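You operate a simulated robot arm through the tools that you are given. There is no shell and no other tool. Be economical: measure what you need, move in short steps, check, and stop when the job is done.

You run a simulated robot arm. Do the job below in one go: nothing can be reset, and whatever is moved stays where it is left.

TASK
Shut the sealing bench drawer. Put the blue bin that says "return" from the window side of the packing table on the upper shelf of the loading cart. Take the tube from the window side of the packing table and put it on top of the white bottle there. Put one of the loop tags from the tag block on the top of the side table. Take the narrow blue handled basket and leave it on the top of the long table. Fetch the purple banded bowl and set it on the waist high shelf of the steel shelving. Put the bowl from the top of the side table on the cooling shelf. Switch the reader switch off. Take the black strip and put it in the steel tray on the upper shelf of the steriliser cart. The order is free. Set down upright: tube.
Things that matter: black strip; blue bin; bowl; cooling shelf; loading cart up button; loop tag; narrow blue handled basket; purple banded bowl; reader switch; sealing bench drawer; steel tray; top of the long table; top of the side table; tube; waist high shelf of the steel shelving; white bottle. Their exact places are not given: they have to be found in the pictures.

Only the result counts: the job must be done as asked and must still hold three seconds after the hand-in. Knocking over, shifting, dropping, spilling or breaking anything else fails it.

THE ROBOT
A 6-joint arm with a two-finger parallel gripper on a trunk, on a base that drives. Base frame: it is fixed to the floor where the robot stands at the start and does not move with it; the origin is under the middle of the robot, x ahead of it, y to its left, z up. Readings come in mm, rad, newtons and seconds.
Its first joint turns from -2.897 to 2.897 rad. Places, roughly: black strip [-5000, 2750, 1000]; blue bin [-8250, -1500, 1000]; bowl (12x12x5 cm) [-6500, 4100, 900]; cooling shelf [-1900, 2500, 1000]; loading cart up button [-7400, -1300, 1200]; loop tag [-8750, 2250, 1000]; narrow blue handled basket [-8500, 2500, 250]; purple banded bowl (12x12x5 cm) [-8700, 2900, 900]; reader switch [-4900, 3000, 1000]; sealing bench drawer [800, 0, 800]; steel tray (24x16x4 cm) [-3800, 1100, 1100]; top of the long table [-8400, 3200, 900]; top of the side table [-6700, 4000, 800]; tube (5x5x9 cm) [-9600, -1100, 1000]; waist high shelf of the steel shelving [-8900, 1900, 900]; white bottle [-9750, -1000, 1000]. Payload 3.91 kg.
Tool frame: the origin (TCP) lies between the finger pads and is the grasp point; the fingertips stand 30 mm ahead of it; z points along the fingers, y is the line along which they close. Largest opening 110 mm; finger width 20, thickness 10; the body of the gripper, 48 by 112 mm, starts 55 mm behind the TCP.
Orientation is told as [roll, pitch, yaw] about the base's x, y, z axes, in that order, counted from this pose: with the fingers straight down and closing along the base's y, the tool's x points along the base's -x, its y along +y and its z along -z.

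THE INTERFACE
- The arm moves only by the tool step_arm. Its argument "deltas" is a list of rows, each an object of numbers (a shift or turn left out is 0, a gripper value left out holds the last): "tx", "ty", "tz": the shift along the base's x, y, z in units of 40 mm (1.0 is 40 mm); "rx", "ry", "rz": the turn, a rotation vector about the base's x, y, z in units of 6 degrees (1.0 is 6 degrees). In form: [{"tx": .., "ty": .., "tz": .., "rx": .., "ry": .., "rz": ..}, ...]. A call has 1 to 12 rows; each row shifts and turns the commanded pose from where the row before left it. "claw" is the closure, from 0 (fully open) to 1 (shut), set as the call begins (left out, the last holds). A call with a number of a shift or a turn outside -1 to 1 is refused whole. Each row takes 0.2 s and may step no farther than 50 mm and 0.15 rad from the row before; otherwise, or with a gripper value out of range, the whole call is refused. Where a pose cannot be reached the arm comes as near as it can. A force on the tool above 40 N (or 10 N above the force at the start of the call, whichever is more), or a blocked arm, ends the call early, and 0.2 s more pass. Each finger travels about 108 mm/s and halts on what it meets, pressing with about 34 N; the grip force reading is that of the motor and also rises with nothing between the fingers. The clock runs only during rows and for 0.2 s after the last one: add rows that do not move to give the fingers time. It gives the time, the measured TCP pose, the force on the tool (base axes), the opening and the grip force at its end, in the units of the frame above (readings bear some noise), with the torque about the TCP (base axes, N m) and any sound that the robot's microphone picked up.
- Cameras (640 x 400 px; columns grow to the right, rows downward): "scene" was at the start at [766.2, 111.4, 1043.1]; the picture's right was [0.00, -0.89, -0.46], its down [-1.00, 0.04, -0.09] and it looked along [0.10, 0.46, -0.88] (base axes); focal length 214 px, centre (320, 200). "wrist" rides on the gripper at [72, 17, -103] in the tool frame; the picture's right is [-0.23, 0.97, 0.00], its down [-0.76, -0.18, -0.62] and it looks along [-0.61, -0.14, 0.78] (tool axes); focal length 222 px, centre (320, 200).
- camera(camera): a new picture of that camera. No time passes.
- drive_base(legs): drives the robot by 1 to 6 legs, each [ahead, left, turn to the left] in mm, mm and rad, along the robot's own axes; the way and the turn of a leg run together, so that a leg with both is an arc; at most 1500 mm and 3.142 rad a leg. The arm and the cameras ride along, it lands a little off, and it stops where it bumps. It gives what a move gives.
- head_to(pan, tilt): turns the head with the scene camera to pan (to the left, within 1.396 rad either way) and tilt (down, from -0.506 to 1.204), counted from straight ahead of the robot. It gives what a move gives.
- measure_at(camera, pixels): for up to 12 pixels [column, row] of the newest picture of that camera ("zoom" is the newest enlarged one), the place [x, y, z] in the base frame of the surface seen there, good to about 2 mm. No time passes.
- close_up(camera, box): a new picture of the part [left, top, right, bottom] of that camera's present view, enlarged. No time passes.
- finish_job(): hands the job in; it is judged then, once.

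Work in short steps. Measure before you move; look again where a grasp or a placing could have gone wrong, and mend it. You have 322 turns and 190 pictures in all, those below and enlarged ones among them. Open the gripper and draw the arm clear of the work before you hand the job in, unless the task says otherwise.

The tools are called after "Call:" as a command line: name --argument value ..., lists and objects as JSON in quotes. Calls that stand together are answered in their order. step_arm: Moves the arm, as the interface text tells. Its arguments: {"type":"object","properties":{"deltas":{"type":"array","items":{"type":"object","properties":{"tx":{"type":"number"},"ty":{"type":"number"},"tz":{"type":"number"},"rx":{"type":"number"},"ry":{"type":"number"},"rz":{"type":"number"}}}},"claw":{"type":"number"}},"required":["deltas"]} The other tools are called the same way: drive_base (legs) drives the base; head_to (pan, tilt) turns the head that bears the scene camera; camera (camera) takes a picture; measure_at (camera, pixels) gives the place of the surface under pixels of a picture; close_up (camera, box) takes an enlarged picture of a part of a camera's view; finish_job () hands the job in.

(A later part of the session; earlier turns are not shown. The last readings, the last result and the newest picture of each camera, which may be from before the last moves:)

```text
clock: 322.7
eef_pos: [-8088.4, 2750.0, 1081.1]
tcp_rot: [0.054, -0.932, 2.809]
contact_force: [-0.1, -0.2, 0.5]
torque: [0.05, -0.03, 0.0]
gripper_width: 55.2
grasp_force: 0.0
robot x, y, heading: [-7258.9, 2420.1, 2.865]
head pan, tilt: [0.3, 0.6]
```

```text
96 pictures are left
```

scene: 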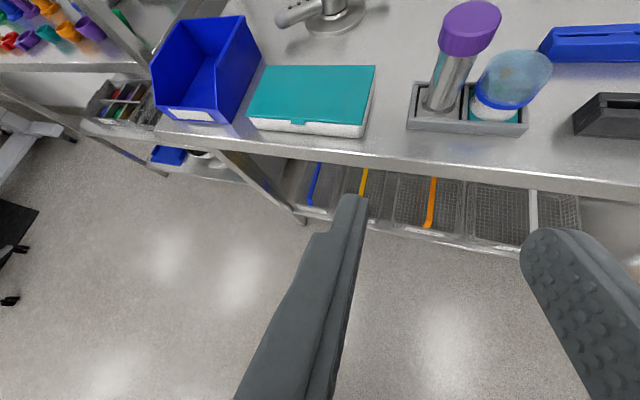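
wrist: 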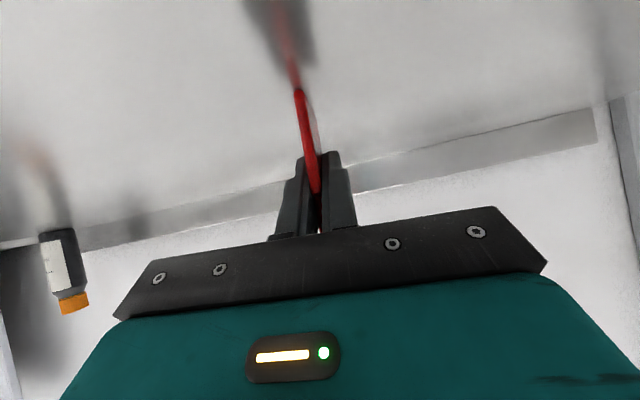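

The blue-handled basket is the leftmost on the lower shelf. I move the hand in front of it, clear of the table, and lower it for a look.

Call:
drive_base --legs '[[-200, 355, 0]]'

Call:
step_arm --deltas '[{"tz": -1}, {"tz": -1}, {"tz": -1}, {"tz": -1}, {"tz": -1}, {"tz": -1}, {"tz": -1}, {"tz": -1}, {"tz": -1}, {"tz": -1}, {"tz": -1}, {"tz": -1}]'

Call:
head_to --pan 0 --tilt -0.2

Call:
camera --camera "scene"

```text
clock: 325.2
eef_pos: [-7984.6, 2359.1, 1081.6]
tcp_rot: [0.052, -0.931, 2.806]
contact_force: [-0.5, -0.3, 0.0]
torque: [-0.02, 0.01, -0.01]
gripper_width: 55.0
grasp_force: 0.1
robot x, y, heading: [-7154.6, 2025.4, 2.854]
head pan, tilt: [0.3, 0.6]
```

```text
clock: 327.9
eef_pos: [-7986.7, 2358.1, 600.0]
tcp_rot: [0.054, -0.932, 2.805]
contact_force: [-0.4, -0.3, 0.8]
torque: [-0.05, -0.02, 0.01]
gripper_width: 55.0
grasp_force: 0.1
robot x, y, heading: [-7157.4, 2026.7, 2.858]
head pan, tilt: [0.3, 0.6]
```

```text
clock: 329.0
eef_pos: [-7986.1, 2358.3, 599.2]
tcp_rot: [0.055, -0.932, 2.804]
contact_force: [-0.8, 0.1, -0.4]
torque: [-0.02, 0.01, 0.01]
gripper_width: 55.2
grasp_force: 0.2
robot x, y, heading: [-7154.6, 2024.2, 2.858]
head pan, tilt: [0.0, -0.201]
```

```text
95 pictures are left
```

scene: 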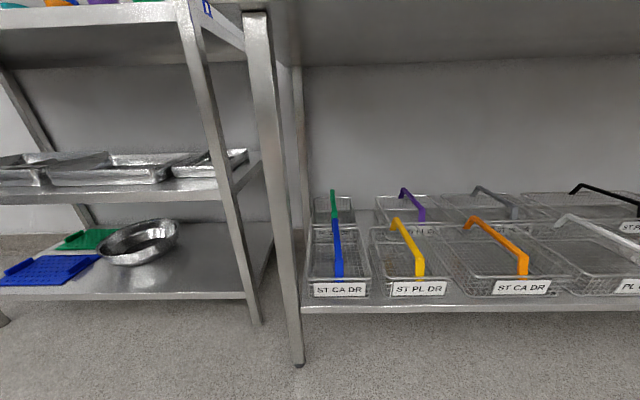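

Call:
close_up --camera "scene" --box '[280, 170, 440, 320]'

Call:
measure_at --camera "zoom" --pixels '[[225, 200], [228, 230], [235, 260], [240, 300], [130, 440], [350, 430], [90, 260], [300, 215], [350, 260], [60, 500], [240, 410]]'

```text
2.67 times, centred on (360, 245) of scene
```

zoom: 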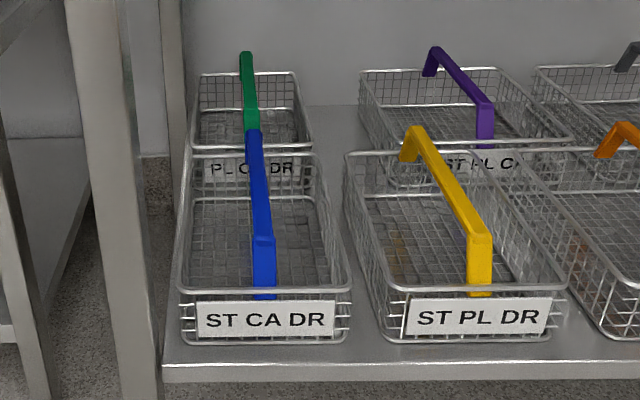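

```text
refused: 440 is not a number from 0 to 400
```

Call:
measure_at --camera "zoom" --pixels '[[255, 137], [259, 190], [263, 238], [265, 290], [200, 310], [335, 318], [195, 152], [310, 158], [347, 290], [182, 295], [245, 370], [330, 250]]'

```text
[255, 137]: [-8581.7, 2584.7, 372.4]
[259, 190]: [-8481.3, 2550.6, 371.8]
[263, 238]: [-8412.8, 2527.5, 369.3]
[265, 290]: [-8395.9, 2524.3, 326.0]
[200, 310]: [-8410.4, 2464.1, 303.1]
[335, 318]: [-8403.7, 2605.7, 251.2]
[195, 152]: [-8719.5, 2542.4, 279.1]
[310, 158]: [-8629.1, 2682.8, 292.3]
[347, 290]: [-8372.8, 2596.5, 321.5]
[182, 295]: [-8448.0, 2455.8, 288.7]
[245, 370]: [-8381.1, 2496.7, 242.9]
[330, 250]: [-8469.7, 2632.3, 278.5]
```

The handle bar runs from (-8582,2585) to (-8413,2528) at z≈371, centre (-8497,2556). I steepen the hand, lower to z≈480 and retract 200 mm so it stays in reach, then drive in.

Call:
step_arm --claw 0.5 --deltas '[{"rx": -0.28, "ry": -0.81, "tx": 0.6, "ty": -0.2, "tz": -0.5}, {"rx": -0.28, "ry": -0.81, "tx": 0.6, "ty": -0.2, "tz": -0.5}, {"rx": -0.28, "ry": -0.81, "tx": 0.6, "ty": -0.2, "tz": -0.5}, {"tx": 0.6, "ty": -0.2, "tz": -0.5}, {"tx": 0.6, "ty": -0.2, "tz": -0.5}, {"tx": 0.6, "ty": -0.2, "tz": -0.5}, {"tx": 0.6, "ty": -0.2}, {"tx": 0.6, "ty": -0.2}]'

Call:
drive_base --legs '[[550, -47, 0]]'

Call:
head_to --pan 0 --tilt 0.4

Call:
camera --camera "scene"

```text
clock: 330.8
eef_pos: [-7796.3, 2296.3, 480.1]
tcp_rot: [0.053, -0.66, 2.805]
contact_force: [0.3, 0.2, -0.6]
torque: [0.01, 0.01, 0.01]
gripper_width: 55.2
grasp_force: 0.0
robot x, y, heading: [-7155.5, 2020.9, 2.864]
head pan, tilt: [0.0, -0.201]
```

```text
clock: 334.0
eef_pos: [-8319.4, 2493.2, 478.7]
tcp_rot: [0.052, -0.661, 2.81]
contact_force: [-0.3, -0.5, -0.1]
torque: [0.0, -0.01, 0.0]
gripper_width: 55.1
grasp_force: 0.0
robot x, y, heading: [-7675.5, 2226.4, 2.863]
head pan, tilt: [0.0, -0.201]
```

```text
clock: 335.0
eef_pos: [-8317.7, 2493.0, 479.2]
tcp_rot: [0.052, -0.661, 2.811]
contact_force: [0.4, -0.7, -0.4]
torque: [0.0, 0.01, 0.0]
gripper_width: 55.0
grasp_force: 0.1
robot x, y, heading: [-7676.4, 2225.0, 2.864]
head pan, tilt: [0.0, 0.4]
```

```text
93 pictures are left
```

scene: 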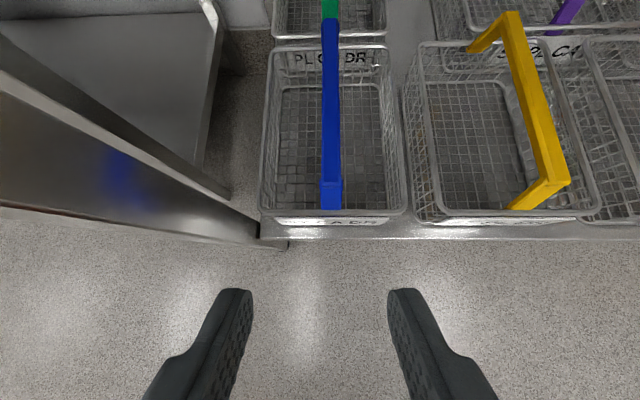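

Call:
measure_at --camera "scene" --pixels '[[330, 25], [331, 100], [331, 175], [326, 100], [337, 100], [405, 205], [413, 210], [403, 95], [262, 210], [250, 235], [268, 50], [385, 45]]'

```text
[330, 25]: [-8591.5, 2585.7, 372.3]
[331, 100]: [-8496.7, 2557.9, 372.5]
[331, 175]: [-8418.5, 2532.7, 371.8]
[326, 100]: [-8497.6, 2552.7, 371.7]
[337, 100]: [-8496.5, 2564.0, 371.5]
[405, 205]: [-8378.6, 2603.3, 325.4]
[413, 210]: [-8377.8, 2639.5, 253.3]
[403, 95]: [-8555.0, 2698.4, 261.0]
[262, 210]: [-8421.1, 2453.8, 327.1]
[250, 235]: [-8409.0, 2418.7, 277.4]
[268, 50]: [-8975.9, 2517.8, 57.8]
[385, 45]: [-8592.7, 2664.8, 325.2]
```

The handle centre is (-8502,2558,372). I drive the remaining 195 mm and look.

Call:
drive_base --legs '[[195, -12, 0]]'

Call:
head_to --pan 0 --tilt 0.6

Call:
camera --camera "scene"

```text
clock: 336.5
eef_pos: [-8459.9, 2546.4, 472.5]
tcp_rot: [0.055, -0.636, 2.8]
contact_force: [0.4, 0.2, 0.7]
torque: [-0.02, 0.0, -0.03]
gripper_width: 55.1
grasp_force: 0.0
robot x, y, heading: [-7840.7, 2284.5, 2.86]
head pan, tilt: [0.0, 0.4]
stopped in leg 1: the robot was blocked; the commanded pose is now the measured one
```

```text
clock: 337.2
eef_pos: [-8459.3, 2547.0, 473.2]
tcp_rot: [0.056, -0.637, 2.801]
contact_force: [-0.4, 0.4, 0.0]
torque: [-0.01, -0.04, -0.01]
gripper_width: 55.2
grasp_force: 0.1
robot x, y, heading: [-7836.8, 2280.4, 2.854]
head pan, tilt: [0.0, 0.6]
```

```text
92 pictures are left
```

scene: 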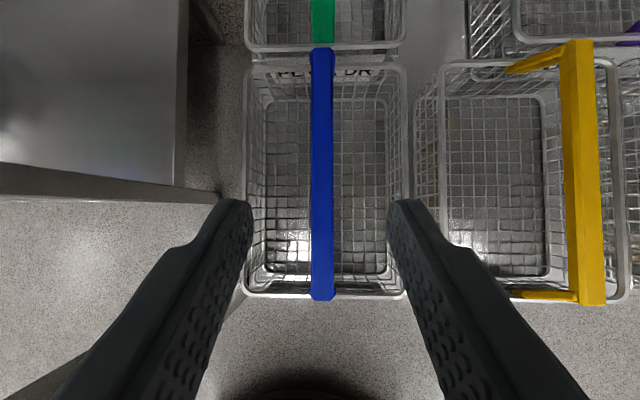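

The base was blocked: with the arm retracted, its forearm met the table edge. I back off, extend the arm, flatten the hand a bit, and check that nothing on the table moved.

Call:
drive_base --legs '[[-330, 0, 0]]'

Call:
step_arm --deltas '[{"rx": 0.25, "ry": 0.75, "tx": -0.8, "ty": 0.29}, {"rx": 0.25, "ry": 0.75, "tx": -0.8, "ty": 0.29}, {"tx": -0.8, "ty": 0.29}, {"tx": -0.8, "ty": 0.29}, {"tx": -0.8, "ty": 0.29}, {"tx": -0.8, "ty": 0.29}, {"tx": -0.8, "ty": 0.29}]'

Call:
head_to --pan 0 --tilt 0.5

Call:
camera --camera "scene"

```text
clock: 339.4
eef_pos: [-8147.6, 2450.8, 472.3]
tcp_rot: [0.057, -0.636, 2.808]
contact_force: [-0.9, -0.2, -0.4]
torque: [-0.03, 0.01, -0.03]
gripper_width: 54.8
grasp_force: 0.0
robot x, y, heading: [-7520.8, 2191.6, 2.86]
head pan, tilt: [0.0, 0.6]
```

```text
clock: 341.0
eef_pos: [-8373.2, 2532.0, 471.5]
tcp_rot: [0.057, -0.804, 2.807]
contact_force: [-0.4, -0.1, -0.4]
torque: [0.0, -0.02, -0.03]
gripper_width: 55.0
grasp_force: 0.2
robot x, y, heading: [-7522.4, 2190.3, 2.86]
head pan, tilt: [0.0, 0.6]
```

```text
clock: 341.7
eef_pos: [-8373.2, 2531.6, 471.2]
tcp_rot: [0.06, -0.802, 2.806]
contact_force: [-0.6, 0.1, 1.0]
torque: [0.0, 0.0, 0.03]
gripper_width: 55.0
grasp_force: 0.1
robot x, y, heading: [-7522.7, 2191.5, 2.864]
head pan, tilt: [0.0, 0.499]
```

```text
91 pictures are left
```

scene: 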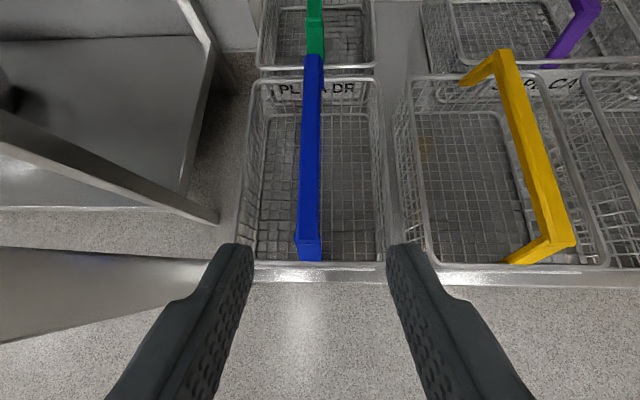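

Call:
measure_at --camera "scene" --pixels '[[313, 65], [311, 150], [309, 235], [238, 262], [215, 260], [213, 215], [255, 90]]'

```text
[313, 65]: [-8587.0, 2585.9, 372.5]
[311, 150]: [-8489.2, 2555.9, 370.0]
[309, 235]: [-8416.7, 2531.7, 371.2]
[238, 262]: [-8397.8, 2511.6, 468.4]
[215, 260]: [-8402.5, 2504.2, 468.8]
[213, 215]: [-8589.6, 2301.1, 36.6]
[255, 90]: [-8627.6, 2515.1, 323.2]
```

The basket hasn't moved. I drive 130 mm in and then lower onto the handle.

Call:
drive_base --legs '[[131, 9, 0]]'

Call:
camera --camera "scene"

```text
clock: 343.0
eef_pos: [-8507.2, 2558.9, 471.7]
tcp_rot: [0.059, -0.804, 2.805]
contact_force: [-0.4, 0.3, 0.2]
torque: [0.01, 0.01, -0.04]
gripper_width: 55.2
grasp_force: 0.1
robot x, y, heading: [-7652.2, 2219.8, 2.862]
head pan, tilt: [0.0, 0.499]
```

```text
90 pictures are left
```

scene: 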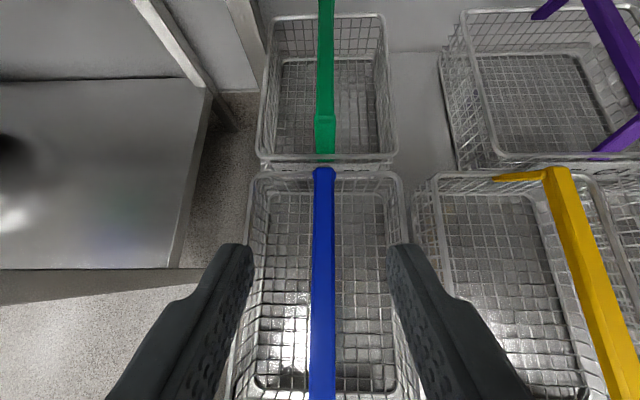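

Aligned over the handle. I lower to z≈368 and close.

Call:
step_arm --claw 0.62 --deltas '[{"tz": -0.7}, {"tz": -0.7}, {"tz": -0.7}, {"tz": -0.3}, {"tz": -0.15}]'

Call:
camera --camera "scene"

```text
clock: 344.2
eef_pos: [-8506.0, 2560.4, 367.8]
tcp_rot: [0.059, -0.802, 2.807]
contact_force: [0.1, 0.4, 1.0]
torque: [0.01, -0.01, 0.01]
gripper_width: 41.7
grasp_force: 0.0
robot x, y, heading: [-7654.6, 2220.0, 2.869]
head pan, tilt: [0.0, 0.499]
```

```text
89 pictures are left
```

scene: 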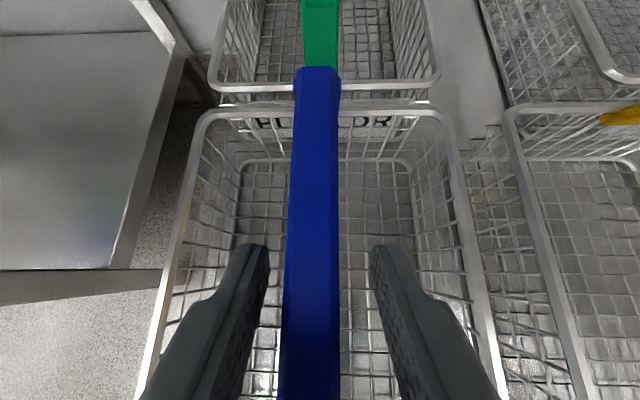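

Call:
step_arm --claw 1 --deltas '[{}, {}, {}]'

Call:
step_arm --deltas '[{"tz": 0.2}, {"tz": 0.4}, {"tz": 0.5}, {"tz": 0.5}, {"tz": 0.5}, {"tz": 0.5}]'

Call:
camera --camera "scene"

```text
clock: 345.0
eef_pos: [-8506.6, 2561.0, 368.8]
tcp_rot: [0.06, -0.803, 2.807]
contact_force: [0.4, 0.7, 1.1]
torque: [0.01, -0.01, -0.3]
gripper_width: 13.7
grasp_force: 33.9
robot x, y, heading: [-7655.9, 2220.6, 2.864]
head pan, tilt: [0.0, 0.499]
```

```text
clock: 346.4
eef_pos: [-8503.7, 2558.1, 471.6]
tcp_rot: [0.057, -0.804, 2.807]
contact_force: [-0.1, -1.0, -5.0]
torque: [0.01, 0.01, 0.01]
gripper_width: 13.9
grasp_force: 34.3
robot x, y, heading: [-7656.0, 2216.2, 2.864]
head pan, tilt: [0.0, 0.499]
```

```text
88 pictures are left
```

scene: 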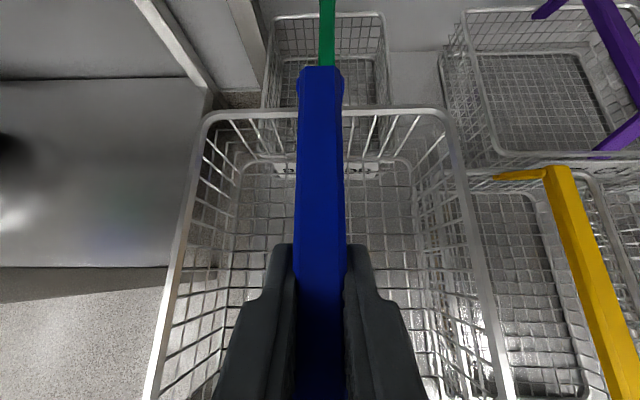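

The basket is held level. I pull it straight out from under the table.

Call:
drive_base --legs '[[-520, 0, 0]]'

Call:
step_arm --deltas '[{"tz": 1}, {"tz": 1}, {"tz": 1}, {"tz": 1}, {"tz": 1}, {"tz": 1}, {"tz": 1}, {"tz": 1}, {"tz": 1}, {"tz": 1}, {"tz": 1}, {"tz": 1}]'

Call:
step_arm --deltas '[{"tz": 1}, {"tz": 1}, {"tz": 1}, {"tz": 1}, {"tz": 1}]'

Call:
camera --camera "scene"

```text
clock: 349.4
eef_pos: [-7999.5, 2420.8, 471.9]
tcp_rot: [0.059, -0.802, 2.795]
contact_force: [-0.1, -0.1, -4.2]
torque: [-0.01, -0.02, 0.05]
gripper_width: 13.5
grasp_force: 34.1
robot x, y, heading: [-7153.5, 2071.3, 2.854]
head pan, tilt: [0.0, 0.499]
```

```text
clock: 352.0
eef_pos: [-7999.9, 2418.3, 951.4]
tcp_rot: [0.058, -0.8, 2.797]
contact_force: [-0.2, 0.1, -4.7]
torque: [0.0, 0.02, 0.0]
gripper_width: 13.6
grasp_force: 34.1
robot x, y, heading: [-7154.5, 2071.1, 2.848]
head pan, tilt: [0.0, 0.499]
```

```text
clock: 353.2
eef_pos: [-7998.4, 2418.8, 1153.9]
tcp_rot: [0.059, -0.804, 2.798]
contact_force: [-0.4, 1.1, -3.9]
torque: [-0.02, -0.02, -0.01]
gripper_width: 13.8
grasp_force: 34.3
robot x, y, heading: [-7154.0, 2072.2, 2.855]
head pan, tilt: [0.0, 0.499]
```

```text
87 pictures are left
```

scene: 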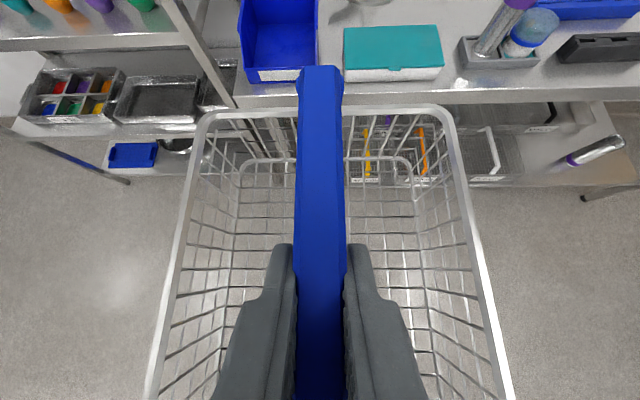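

I raise a bit more, strafe right and move in over the free area, then look.

Call:
step_arm --deltas '[{"tz": 0.9}, {"tz": 0.7}]'

Call:
drive_base --legs '[[0, -697, 0], [480, 0, 0]]'

Call:
head_to --pan 0 --tilt 0.2

Call:
camera --camera "scene"

```text
clock: 353.8
eef_pos: [-8000.4, 2419.0, 1218.4]
tcp_rot: [0.06, -0.803, 2.796]
contact_force: [-0.1, 0.4, -4.4]
torque: [0.0, -0.02, -0.01]
gripper_width: 13.5
grasp_force: 34.1
robot x, y, heading: [-7155.7, 2075.3, 2.854]
head pan, tilt: [0.0, 0.499]
```

```text
clock: 360.1
eef_pos: [-8286.2, 3192.4, 1218.1]
tcp_rot: [0.058, -0.802, 2.807]
contact_force: [-0.9, -0.8, -4.1]
torque: [0.03, 0.0, 0.0]
gripper_width: 13.8
grasp_force: 34.3
robot x, y, heading: [-7437.1, 2856.6, 2.863]
head pan, tilt: [0.0, 0.499]
```

```text
clock: 360.9
eef_pos: [-8288.2, 3193.9, 1217.5]
tcp_rot: [0.057, -0.803, 2.806]
contact_force: [0.1, -0.1, -4.4]
torque: [-0.01, 0.0, 0.0]
gripper_width: 13.8
grasp_force: 33.6
robot x, y, heading: [-7433.9, 2857.0, 2.862]
head pan, tilt: [0.0, 0.201]
```

```text
86 pictures are left
```

scene: 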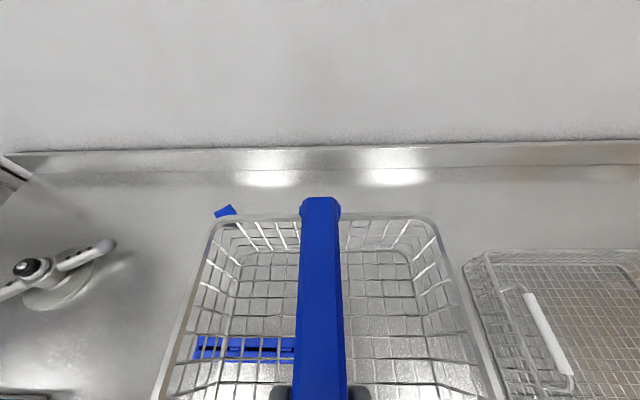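

Call:
measure_at --camera "scene" --pixels '[[465, 265], [485, 252], [480, 340], [225, 210], [290, 345], [200, 345], [350, 200], [350, 172], [530, 295], [450, 215]]'

```text
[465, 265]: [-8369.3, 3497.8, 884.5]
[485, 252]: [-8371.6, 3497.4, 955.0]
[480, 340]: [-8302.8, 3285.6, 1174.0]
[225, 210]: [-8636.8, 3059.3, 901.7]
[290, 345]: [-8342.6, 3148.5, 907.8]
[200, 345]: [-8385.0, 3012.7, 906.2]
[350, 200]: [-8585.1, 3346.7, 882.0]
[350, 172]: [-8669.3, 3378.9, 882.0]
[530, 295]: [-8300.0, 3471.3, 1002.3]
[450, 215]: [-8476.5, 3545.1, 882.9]
```

The spot around (-8493,3323) is free, between the blue holder, the backsplash and the other wire basket. I drive there.

Call:
drive_base --legs '[[233, -67, 0]]'

Call:
head_to --pan 0 --tilt 0.5

Call:
camera --camera "scene"

Call:
camera --camera "wrist"

```text
clock: 362.6
eef_pos: [-8488.9, 3327.7, 1217.6]
tcp_rot: [0.061, -0.803, 2.801]
contact_force: [0.3, -0.5, -4.5]
torque: [-0.04, 0.02, -0.02]
gripper_width: 13.7
grasp_force: 34.3
robot x, y, heading: [-7642.1, 2986.8, 2.86]
head pan, tilt: [0.0, 0.201]
```

```text
clock: 363.4
eef_pos: [-8489.8, 3328.4, 1218.4]
tcp_rot: [0.06, -0.802, 2.8]
contact_force: [-0.4, 0.6, -3.4]
torque: [-0.02, -0.07, -0.01]
gripper_width: 13.6
grasp_force: 33.8
robot x, y, heading: [-7640.5, 2987.1, 2.864]
head pan, tilt: [0.0, 0.499]
```

```text
85 pictures are left
```

scene: 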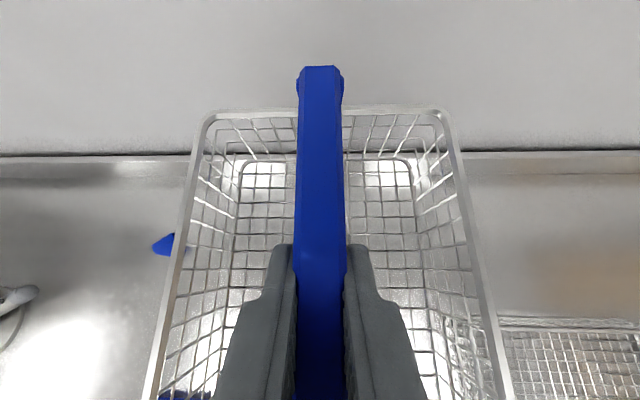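

```text
84 pictures are left
```

wrist: 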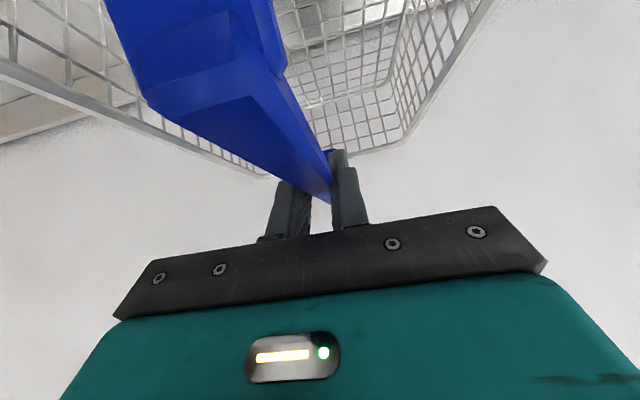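

Clear on all sides. I lower the basket to the table (expected TCP z≈1005).

Call:
step_arm --deltas '[{"tz": -0.9}, {"tz": -0.9}, {"tz": -0.9}, {"tz": -0.9}, {"tz": -0.9}, {"tz": -0.3}, {"tz": -0.15}, {"tz": -0.12}, {"tz": -0.1}, {"tz": -0.1}, {"tz": -0.1}]'

Call:
camera --camera "scene"

```text
clock: 365.8
eef_pos: [-8489.8, 3328.0, 1002.0]
tcp_rot: [0.059, -0.802, 2.8]
contact_force: [0.4, 0.8, -5.3]
torque: [0.01, 0.01, -0.03]
gripper_width: 13.5
grasp_force: 34.2
robot x, y, heading: [-7638.5, 2986.3, 2.86]
head pan, tilt: [0.0, 0.499]
```

```text
83 pictures are left
```

scene: 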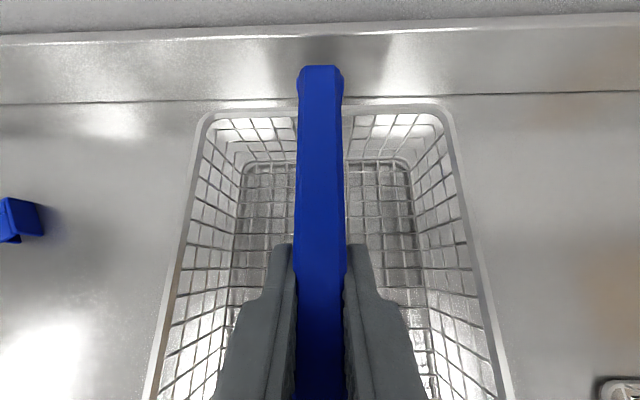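

Still hanging (force -5 N). I lower in 3 mm steps until it touches.

Call:
step_arm --deltas '[{"tz": -0.08}, {"tz": -0.08}, {"tz": -0.08}, {"tz": -0.08}, {"tz": -0.08}]'

```text
clock: 367.0
eef_pos: [-8488.7, 3327.7, 989.0]
tcp_rot: [0.058, -0.805, 2.8]
contact_force: [-0.7, 3.5, 27.3]
torque: [-0.21, -0.63, 0.08]
gripper_width: 13.7
grasp_force: 33.7
robot x, y, heading: [-7641.9, 2986.1, 2.859]
head pan, tilt: [0.0, 0.499]
```

Contact at z≈991. I release and rise.

Call:
step_arm --claw 0.6 --deltas '[{"tz": 0.08}, {}, {}, {"tz": 0.4}, {"tz": 0.8}, {"tz": 0.9}, {"tz": 0.9}, {"tz": 0.9}]'

Call:
camera --camera "scene"

```text
clock: 368.8
eef_pos: [-8490.6, 3326.8, 1146.9]
tcp_rot: [0.059, -0.804, 2.802]
contact_force: [0.0, -0.1, 0.1]
torque: [0.02, 0.02, 0.02]
gripper_width: 43.7
grasp_force: 0.1
robot x, y, heading: [-7639.1, 2987.5, 2.864]
head pan, tilt: [0.0, 0.499]
```

```text
82 pictures are left
```

scene: 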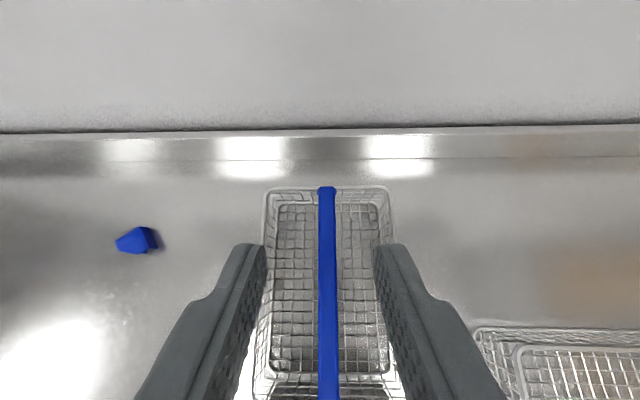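

The basket stands on the long table. I back off, retract the arm and drive to survey the loading cart and the packing table's window side.

Call:
drive_base --legs '[[-650, 0, 0]]'

Call:
step_arm --claw 1 --deltas '[{"rx": 0.25, "ry": 0.73, "tx": 0.9, "ty": -0.3}, {"rx": 0.25, "ry": 0.73, "tx": 0.9, "ty": -0.3}, {"rx": 0.25, "ry": 0.73, "tx": 0.9, "ty": -0.3}, {"tx": 0.9, "ty": -0.3}, {"tx": 0.9, "ty": -0.3}, {"tx": 0.9, "ty": -0.3}, {"tx": 0.9, "ty": -0.3}, {"tx": 0.9, "ty": -0.3}]'

Call:
drive_base --legs '[[-724, 1107, 0], [-724, 1107, 0], [-724, 1107, 0], [0, 0, 0.28]]'

Call:
head_to --pan 0 --tilt -0.3

Call:
camera --camera "scene"

```text
clock: 372.6
eef_pos: [-7842.1, 3142.7, 1146.1]
tcp_rot: [0.061, -0.803, 2.794]
contact_force: [0.5, 0.2, 0.0]
torque: [0.0, 0.03, -0.01]
gripper_width: 43.8
grasp_force: 0.1
robot x, y, heading: [-6995.7, 2799.0, 2.855]
head pan, tilt: [0.0, 0.499]
```

```text
clock: 374.4
eef_pos: [-7554.9, 3045.5, 1148.6]
tcp_rot: [0.065, -1.043, 2.787]
contact_force: [-0.5, 0.8, -1.0]
torque: [-0.02, -0.03, 0.0]
gripper_width: 0.0
grasp_force: 34.2
robot x, y, heading: [-6993.0, 2798.1, 2.847]
head pan, tilt: [0.0, 0.499]
```

```text
clock: 394.4
eef_pos: [-6431.7, -958.2, 1150.9]
tcp_rot: [0.063, -1.045, 3.131]
contact_force: [0.0, 0.3, -0.4]
torque: [0.0, -0.01, 0.01]
gripper_width: 0.1
grasp_force: 33.6
robot x, y, heading: [-5825.0, -1004.4, -3.086]
head pan, tilt: [0.0, 0.499]
```

```text
clock: 395.6
eef_pos: [-6432.5, -957.3, 1149.9]
tcp_rot: [0.067, -1.045, 3.131]
contact_force: [-0.4, -0.3, 0.0]
torque: [-0.01, 0.0, 0.03]
gripper_width: 0.0
grasp_force: 34.6
robot x, y, heading: [-5821.8, -1006.5, -3.086]
head pan, tilt: [0.0, -0.3]
```

```text
81 pictures are left
```

scene: 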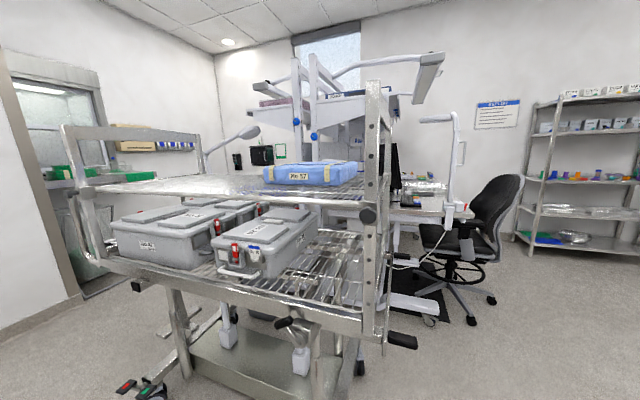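

The loading cart stands ahead. I measure its extent and zoom in.

Call:
measure_at --camera "scene" --pixels '[[85, 190], [370, 215], [200, 180], [300, 185], [375, 330], [150, 390], [415, 340], [350, 165], [65, 130], [245, 135], [300, 120], [400, 165]]'

Call:
close_up --camera "scene" --box '[180, 50, 480, 240]'

Call:
head_to --pan 0.8 --tilt -0.2

Call:
camera --camera "scene"

```text
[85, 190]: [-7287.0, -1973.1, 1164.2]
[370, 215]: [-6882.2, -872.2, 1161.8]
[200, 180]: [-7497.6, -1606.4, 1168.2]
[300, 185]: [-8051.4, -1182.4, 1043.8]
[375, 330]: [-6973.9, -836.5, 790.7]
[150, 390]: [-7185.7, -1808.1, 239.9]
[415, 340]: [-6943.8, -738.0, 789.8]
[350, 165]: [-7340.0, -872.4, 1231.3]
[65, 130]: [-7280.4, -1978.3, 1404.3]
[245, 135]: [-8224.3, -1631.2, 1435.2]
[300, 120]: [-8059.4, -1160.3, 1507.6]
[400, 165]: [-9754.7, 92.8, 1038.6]
```

```text
2.11 times, centred on (330, 145) of scene
```

zoom: 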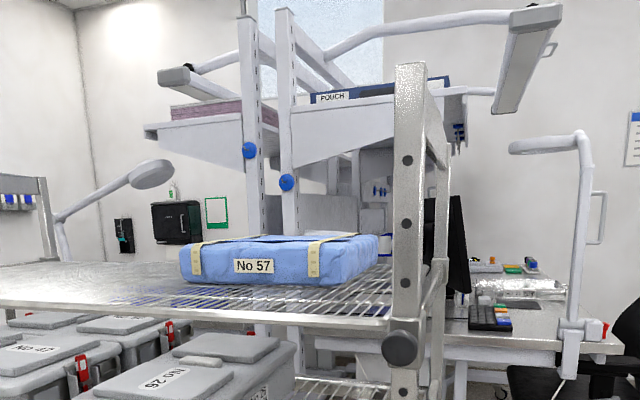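

```text
clock: 396.7
eef_pos: [-6431.4, -957.8, 1148.6]
tcp_rot: [0.066, -1.045, 3.132]
contact_force: [-0.4, -0.1, -0.5]
torque: [-0.01, 0.0, 0.0]
gripper_width: 0.1
grasp_force: 33.8
robot x, y, heading: [-5822.8, -1006.8, -3.089]
head pan, tilt: [0.799, -0.201]
```

```text
79 pictures are left
```

scene: 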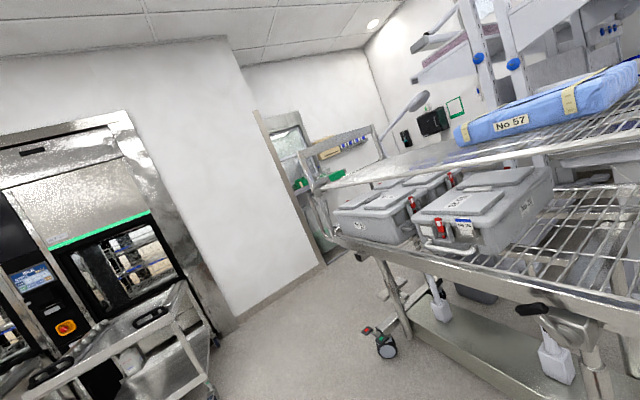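

Call:
measure_at --camera "scene" --pixels '[[240, 325], [320, 265], [190, 370], [385, 350], [400, 300], [335, 240], [330, 150], [310, 180], [205, 385], [430, 350], [365, 330]]'

Call:
close_up --camera "scene" --box '[260, 80, 480, 260]'

```text
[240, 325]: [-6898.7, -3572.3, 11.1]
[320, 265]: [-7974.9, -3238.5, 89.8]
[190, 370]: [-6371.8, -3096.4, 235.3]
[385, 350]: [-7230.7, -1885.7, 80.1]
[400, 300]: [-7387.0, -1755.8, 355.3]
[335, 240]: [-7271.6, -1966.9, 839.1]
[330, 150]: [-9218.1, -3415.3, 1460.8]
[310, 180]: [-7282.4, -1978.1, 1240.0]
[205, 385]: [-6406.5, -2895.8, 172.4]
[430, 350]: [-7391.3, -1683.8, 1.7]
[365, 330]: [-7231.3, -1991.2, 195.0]
```

```text
2.22 times, centred on (370, 170) of scene
```

zoom: 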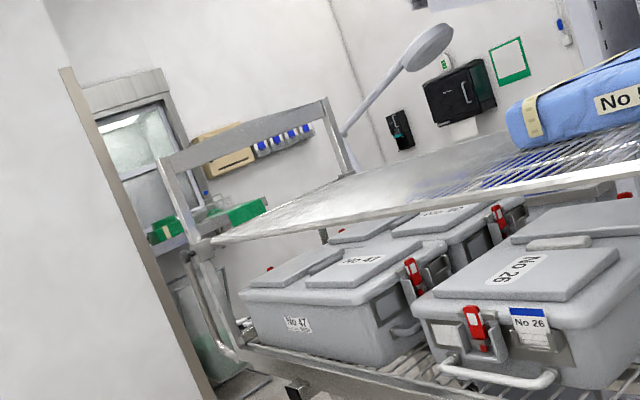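

There is a gap over 1 m wide around the cart's far end. I drive toward it and look at the cart's end panel.

Call:
drive_base --legs '[[400, 1071, 0], [0, 0, 0.3]]'

Call:
head_to --pan 0 --tilt -0.15

Call:
camera --camera "scene"

```text
clock: 403.7
eef_pos: [-6765.3, -2259.8, 1149.1]
tcp_rot: [0.068, -1.045, -2.874]
contact_force: [-0.4, -0.6, 0.3]
torque: [0.01, 0.0, 0.03]
gripper_width: 0.2
grasp_force: 33.2
robot x, y, heading: [-6167.6, -2133.7, -2.812]
head pan, tilt: [0.799, -0.201]
```

```text
clock: 404.8
eef_pos: [-6766.5, -2260.1, 1149.2]
tcp_rot: [0.067, -1.047, -2.874]
contact_force: [-0.6, -0.4, -0.2]
torque: [0.03, 0.01, 0.01]
gripper_width: 0.1
grasp_force: 33.5
robot x, y, heading: [-6167.3, -2139.8, -2.811]
head pan, tilt: [0.0, -0.15]
```

```text
77 pictures are left
```

scene: 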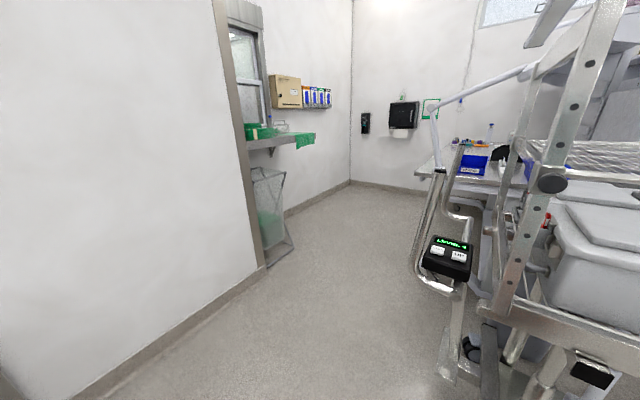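

Call:
close_up --camera "scene" --box '[400, 130, 560, 300]'

Call:
measure_at --camera "scene" --pixels '[[437, 250], [458, 256], [450, 242], [425, 275], [470, 165], [460, 145], [265, 265], [245, 285], [440, 190], [350, 182]]'

```text
2.35 times, centred on (480, 215) of scene
```

zoom: 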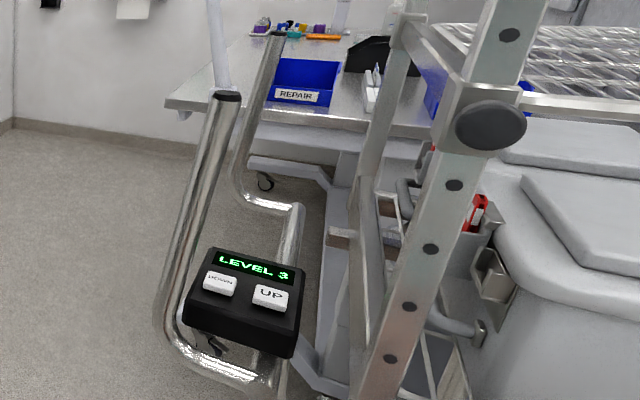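

```text
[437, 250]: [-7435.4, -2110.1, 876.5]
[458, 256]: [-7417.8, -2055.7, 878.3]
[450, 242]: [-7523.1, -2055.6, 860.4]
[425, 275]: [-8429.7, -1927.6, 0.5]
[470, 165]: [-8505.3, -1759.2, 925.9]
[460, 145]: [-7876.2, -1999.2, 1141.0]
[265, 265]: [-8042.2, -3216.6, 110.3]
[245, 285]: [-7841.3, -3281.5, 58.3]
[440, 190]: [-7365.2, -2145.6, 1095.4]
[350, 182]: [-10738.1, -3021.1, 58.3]
```

The panel shows LEVEL 3; the given place for this "button" matches the centre of the upper shelf, so no pressing is needed. I drive along the gap to the window side and look right.

Call:
drive_base --legs '[[1000, 0, 0], [850, 0, 0]]'

Call:
head_to --pan -0.7 --tilt -0.1

Call:
camera --camera "scene"

```text
clock: 413.9
eef_pos: [-8483.3, -2854.0, 1150.0]
tcp_rot: [0.068, -1.045, -2.866]
contact_force: [-0.1, 0.7, 0.5]
torque: [0.0, -0.01, -0.03]
gripper_width: 0.2
grasp_force: 34.2
robot x, y, heading: [-7884.5, -2724.3, -2.803]
head pan, tilt: [0.0, -0.15]
```

```text
clock: 415.0
eef_pos: [-8484.5, -2853.3, 1149.5]
tcp_rot: [0.066, -1.046, -2.866]
contact_force: [-0.1, -0.5, -0.4]
torque: [0.01, 0.02, 0.01]
gripper_width: 0.2
grasp_force: 33.7
robot x, y, heading: [-7881.0, -2730.0, -2.803]
head pan, tilt: [-0.7, -0.099]
```

```text
75 pictures are left
```

scene: 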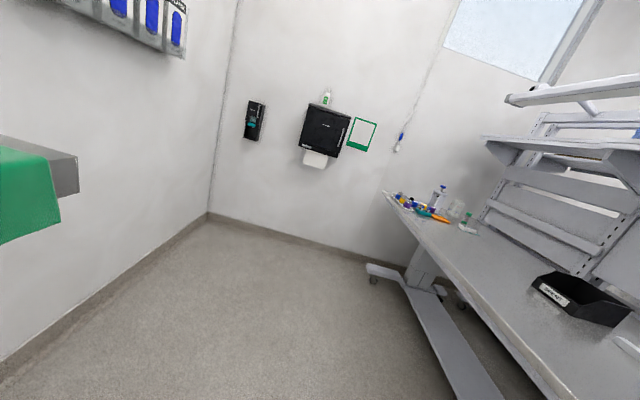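

Call:
head_to --pan -1.39 --tilt -0.05

Call:
camera --camera "scene"

Call:
measure_at --camera "scene" --pixels '[[100, 100], [200, 200], [300, 200], [400, 200], [500, 200], [300, 300], [450, 300], [250, 150], [550, 150], [350, 120]]'

```text
clock: 416.1
eef_pos: [-8482.5, -2854.7, 1149.6]
tcp_rot: [0.067, -1.046, -2.867]
contact_force: [0.7, 0.5, -0.3]
torque: [-0.05, -0.03, 0.01]
gripper_width: 0.0
grasp_force: 34.2
robot x, y, heading: [-7885.7, -2726.7, -2.801]
head pan, tilt: [-1.389, -0.051]
```

```text
74 pictures are left
```

scene: 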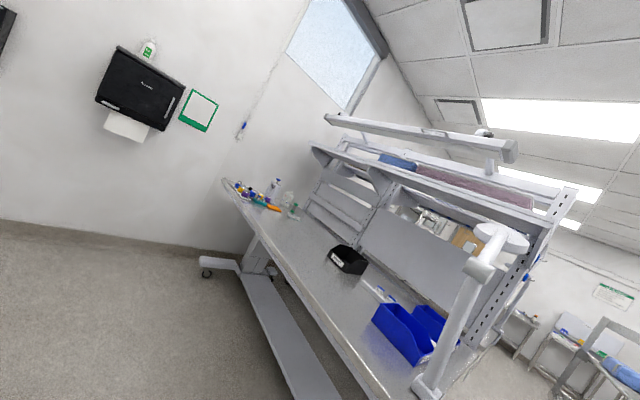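

```text
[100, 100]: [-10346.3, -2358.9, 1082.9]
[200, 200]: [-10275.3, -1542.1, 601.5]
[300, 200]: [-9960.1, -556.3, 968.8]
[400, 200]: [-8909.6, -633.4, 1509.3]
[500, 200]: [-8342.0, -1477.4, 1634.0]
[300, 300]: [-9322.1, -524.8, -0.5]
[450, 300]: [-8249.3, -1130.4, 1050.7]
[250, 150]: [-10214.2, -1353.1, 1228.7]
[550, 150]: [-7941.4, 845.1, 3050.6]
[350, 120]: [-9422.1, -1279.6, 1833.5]
```

Two blue bins stand near the table's near end, next to a lamp clamp. I turn right in place to face the table.

Call:
drive_base --legs '[[0, 0, -1.5]]'

Call:
head_to --pan 0 --tilt 0.0

Call:
camera --camera "scene"

```text
clock: 420.2
eef_pos: [-8049.7, -2136.8, 1149.8]
tcp_rot: [0.066, -1.046, 1.912]
contact_force: [0.4, -0.4, 0.4]
torque: [0.03, 0.0, -0.02]
gripper_width: 0.0
grasp_force: 33.4
robot x, y, heading: [-7880.5, -2726.3, 1.971]
head pan, tilt: [-1.389, -0.051]
```

```text
clock: 421.7
eef_pos: [-8048.5, -2136.6, 1149.1]
tcp_rot: [0.067, -1.046, 1.913]
contact_force: [-0.2, -0.7, 0.3]
torque: [0.04, -0.01, -0.02]
gripper_width: 0.1
grasp_force: 34.5
robot x, y, heading: [-7881.6, -2728.9, 1.979]
head pan, tilt: [0.0, 0.0]
```

```text
73 pictures are left
```

scene: 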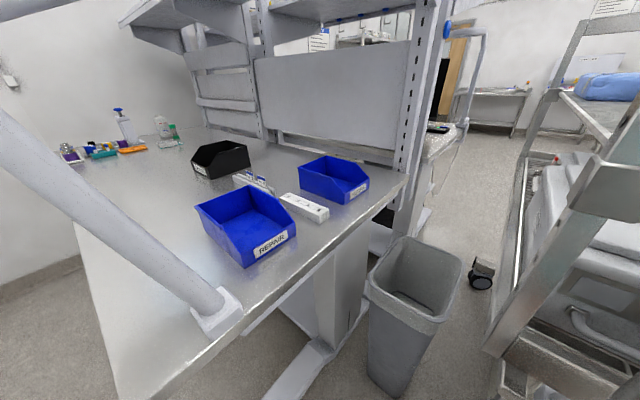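

The RETURN bin should be the far one at (335,180). I zoom and measure it, the table and the lamp.

Call:
close_up --camera "scene" --box '[180, 130, 420, 280]'

Call:
measure_at --camera "scene" --pixels '[[300, 165], [365, 182], [330, 157], [345, 205], [355, 192], [215, 320], [100, 210], [5, 120], [240, 305], [120, 395], [405, 180], [400, 260]]'

```text
2.67 times, centred on (300, 205) of scene
```

zoom: 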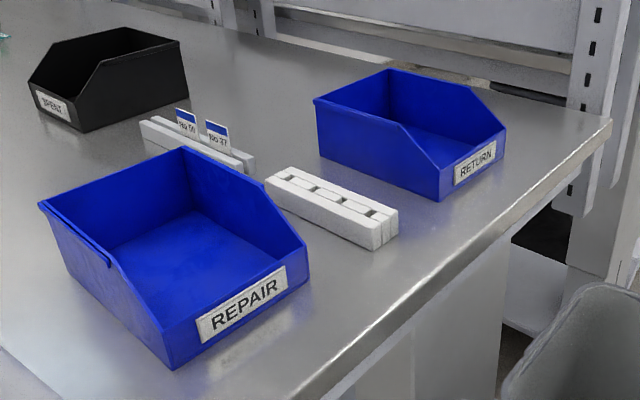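

```text
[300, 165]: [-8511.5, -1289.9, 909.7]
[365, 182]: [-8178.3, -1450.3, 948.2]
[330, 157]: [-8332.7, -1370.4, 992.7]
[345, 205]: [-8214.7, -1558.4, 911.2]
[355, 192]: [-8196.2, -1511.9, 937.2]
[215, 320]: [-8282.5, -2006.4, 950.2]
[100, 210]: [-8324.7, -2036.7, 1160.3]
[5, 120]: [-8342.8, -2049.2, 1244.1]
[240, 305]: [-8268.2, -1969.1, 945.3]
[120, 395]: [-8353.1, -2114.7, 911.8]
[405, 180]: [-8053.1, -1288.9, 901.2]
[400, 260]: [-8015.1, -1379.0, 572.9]
```

The RETURN bin sits near the table's end at about (-8260,-1460), with walls up to z≈993. I drive up beside the table end, clear of the lamp.

Call:
drive_base --legs '[[470, -135, 0]]'

Call:
head_to --pan 0 --tilt 0.4

Call:
camera --camera "scene"

```text
clock: 424.6
eef_pos: [-8118.7, -1655.3, 1149.4]
tcp_rot: [0.066, -1.046, 1.918]
contact_force: [0.1, -0.7, -0.1]
torque: [0.02, -0.02, -0.04]
gripper_width: 0.0
grasp_force: 34.4
robot x, y, heading: [-7947.5, -2242.0, 1.978]
head pan, tilt: [0.0, 0.0]
```

```text
clock: 425.4
eef_pos: [-8117.8, -1654.8, 1149.8]
tcp_rot: [0.067, -1.045, 1.916]
contact_force: [-0.4, 0.4, -0.2]
torque: [-0.01, 0.0, 0.01]
gripper_width: 0.0
grasp_force: 34.2
robot x, y, heading: [-7947.4, -2240.9, 1.98]
head pan, tilt: [0.0, 0.4]
```

```text
71 pictures are left
```

scene: 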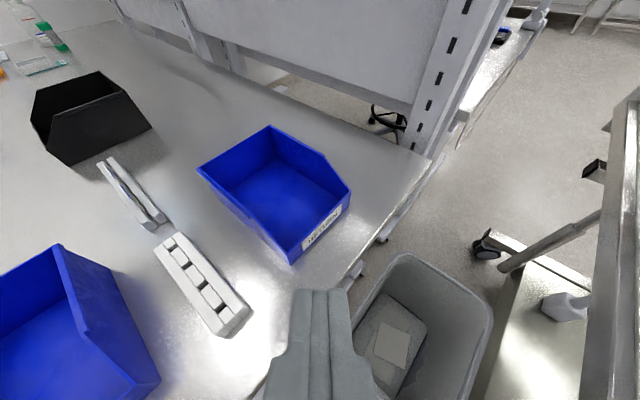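

Call:
measure_at --camera "scene" --pixels '[[199, 169], [268, 127], [348, 185], [290, 257], [240, 213], [217, 190], [262, 232], [310, 155], [290, 195], [205, 290], [430, 150], [240, 320]]'

```text
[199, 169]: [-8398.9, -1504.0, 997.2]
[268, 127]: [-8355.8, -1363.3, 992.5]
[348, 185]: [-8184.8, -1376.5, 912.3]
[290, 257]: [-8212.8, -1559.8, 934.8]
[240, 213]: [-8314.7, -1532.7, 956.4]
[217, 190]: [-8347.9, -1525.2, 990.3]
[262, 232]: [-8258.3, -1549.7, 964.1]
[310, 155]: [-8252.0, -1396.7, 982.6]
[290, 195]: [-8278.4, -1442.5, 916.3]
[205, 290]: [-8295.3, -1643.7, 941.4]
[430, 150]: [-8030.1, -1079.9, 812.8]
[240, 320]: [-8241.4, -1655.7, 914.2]
```

The bin's south wall runs from (-8399,-1504,997) forward. I turn the hand vertical with the closing axis across that wall and move above a point 60 mm from its back corner.

Call:
step_arm --claw 0.62 --deltas '[{"rx": -0.94, "ry": -0.338, "tx": -0.28, "ty": 0.17}, {"rx": -0.94, "ry": -0.338, "tx": -0.28, "ty": 0.17}, {"rx": -0.94, "ry": -0.338, "tx": -0.28, "ty": 0.17}, {"rx": -0.94, "ry": -0.338, "tx": -0.28, "ty": 0.17}, {"rx": -0.94, "ry": -0.338, "tx": -0.28, "ty": 0.17}, {"rx": -0.94, "ry": -0.338, "tx": -0.28, "ty": 0.17}, {"rx": -0.94, "ry": -0.338, "tx": -0.28, "ty": 0.17}, {"rx": -0.94, "ry": -0.338, "tx": -0.28, "ty": 0.17}, {"rx": -0.94, "ry": -0.338, "tx": -0.28, "ty": 0.17}, {"rx": -0.94, "ry": -0.338, "tx": -0.28, "ty": 0.17}]'

Call:
step_arm --deltas '[{"tx": -0.28, "ty": 0.17, "rz": 0.88}, {"tx": -0.28, "ty": 0.17, "rz": 0.88}, {"tx": -0.28, "ty": 0.17, "rz": 0.88}, {"tx": -0.28, "ty": 0.17, "rz": 0.88}, {"tx": -0.28, "ty": 0.17, "rz": 0.88}, {"tx": -0.28, "ty": 0.17, "rz": 0.88}, {"tx": -0.28, "ty": 0.17, "rz": 0.88}, {"tx": -0.28, "ty": 0.17, "rz": 0.88}, {"tx": -0.28, "ty": 0.17, "rz": 0.88}, {"tx": -0.28, "ty": 0.17, "rz": 0.88}]'

Call:
head_to --pan 0 --tilt 0.3

Call:
camera --camera "scene"

```text
clock: 427.6
eef_pos: [-8231.0, -1587.4, 1149.9]
tcp_rot: [0.069, 0.003, 1.919]
contact_force: [-0.5, -0.6, 0.5]
torque: [0.06, 0.02, 0.02]
gripper_width: 41.6
grasp_force: 0.0
robot x, y, heading: [-7946.6, -2244.0, 1.976]
head pan, tilt: [0.0, 0.4]
```

```text
clock: 429.8
eef_pos: [-8343.8, -1519.4, 1149.3]
tcp_rot: [0.069, -0.001, 2.841]
contact_force: [-0.1, -0.2, -0.6]
torque: [-0.01, 0.01, 0.0]
gripper_width: 41.9
grasp_force: 0.1
robot x, y, heading: [-7943.7, -2245.1, 1.986]
head pan, tilt: [0.0, 0.4]
```

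```text
clock: 430.5
eef_pos: [-8343.1, -1519.2, 1149.3]
tcp_rot: [0.066, 0.0, 2.836]
contact_force: [0.1, 0.2, 1.4]
torque: [0.01, 0.03, 0.01]
gripper_width: 41.7
grasp_force: 0.0
robot x, y, heading: [-7948.7, -2243.1, 1.981]
head pan, tilt: [0.0, 0.3]
```

```text
70 pictures are left
```

scene: 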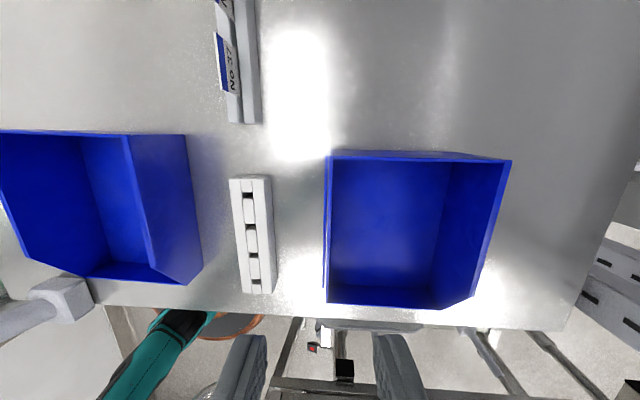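

Call:
measure_at --camera "scene" --pixels '[[329, 160], [328, 185], [327, 210], [326, 240], [326, 280], [510, 162], [272, 180], [265, 285]]'

Call:
camera --camera "wrist"

```text
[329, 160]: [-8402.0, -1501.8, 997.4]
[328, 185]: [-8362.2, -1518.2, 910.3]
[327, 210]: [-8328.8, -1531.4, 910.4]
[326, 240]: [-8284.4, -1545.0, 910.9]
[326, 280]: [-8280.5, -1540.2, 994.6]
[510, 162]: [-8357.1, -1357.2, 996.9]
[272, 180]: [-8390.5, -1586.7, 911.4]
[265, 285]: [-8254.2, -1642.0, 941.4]
```

```text
69 pictures are left
```

wrist: 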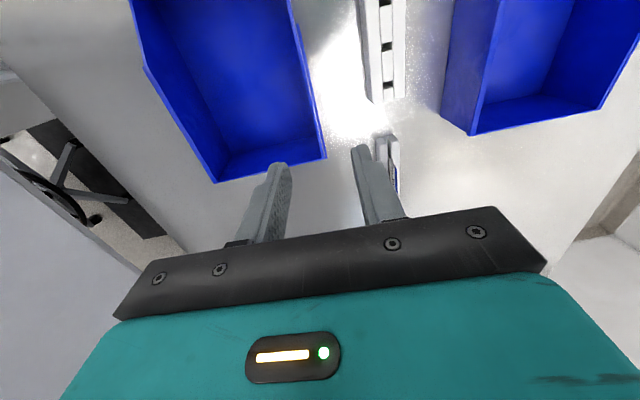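

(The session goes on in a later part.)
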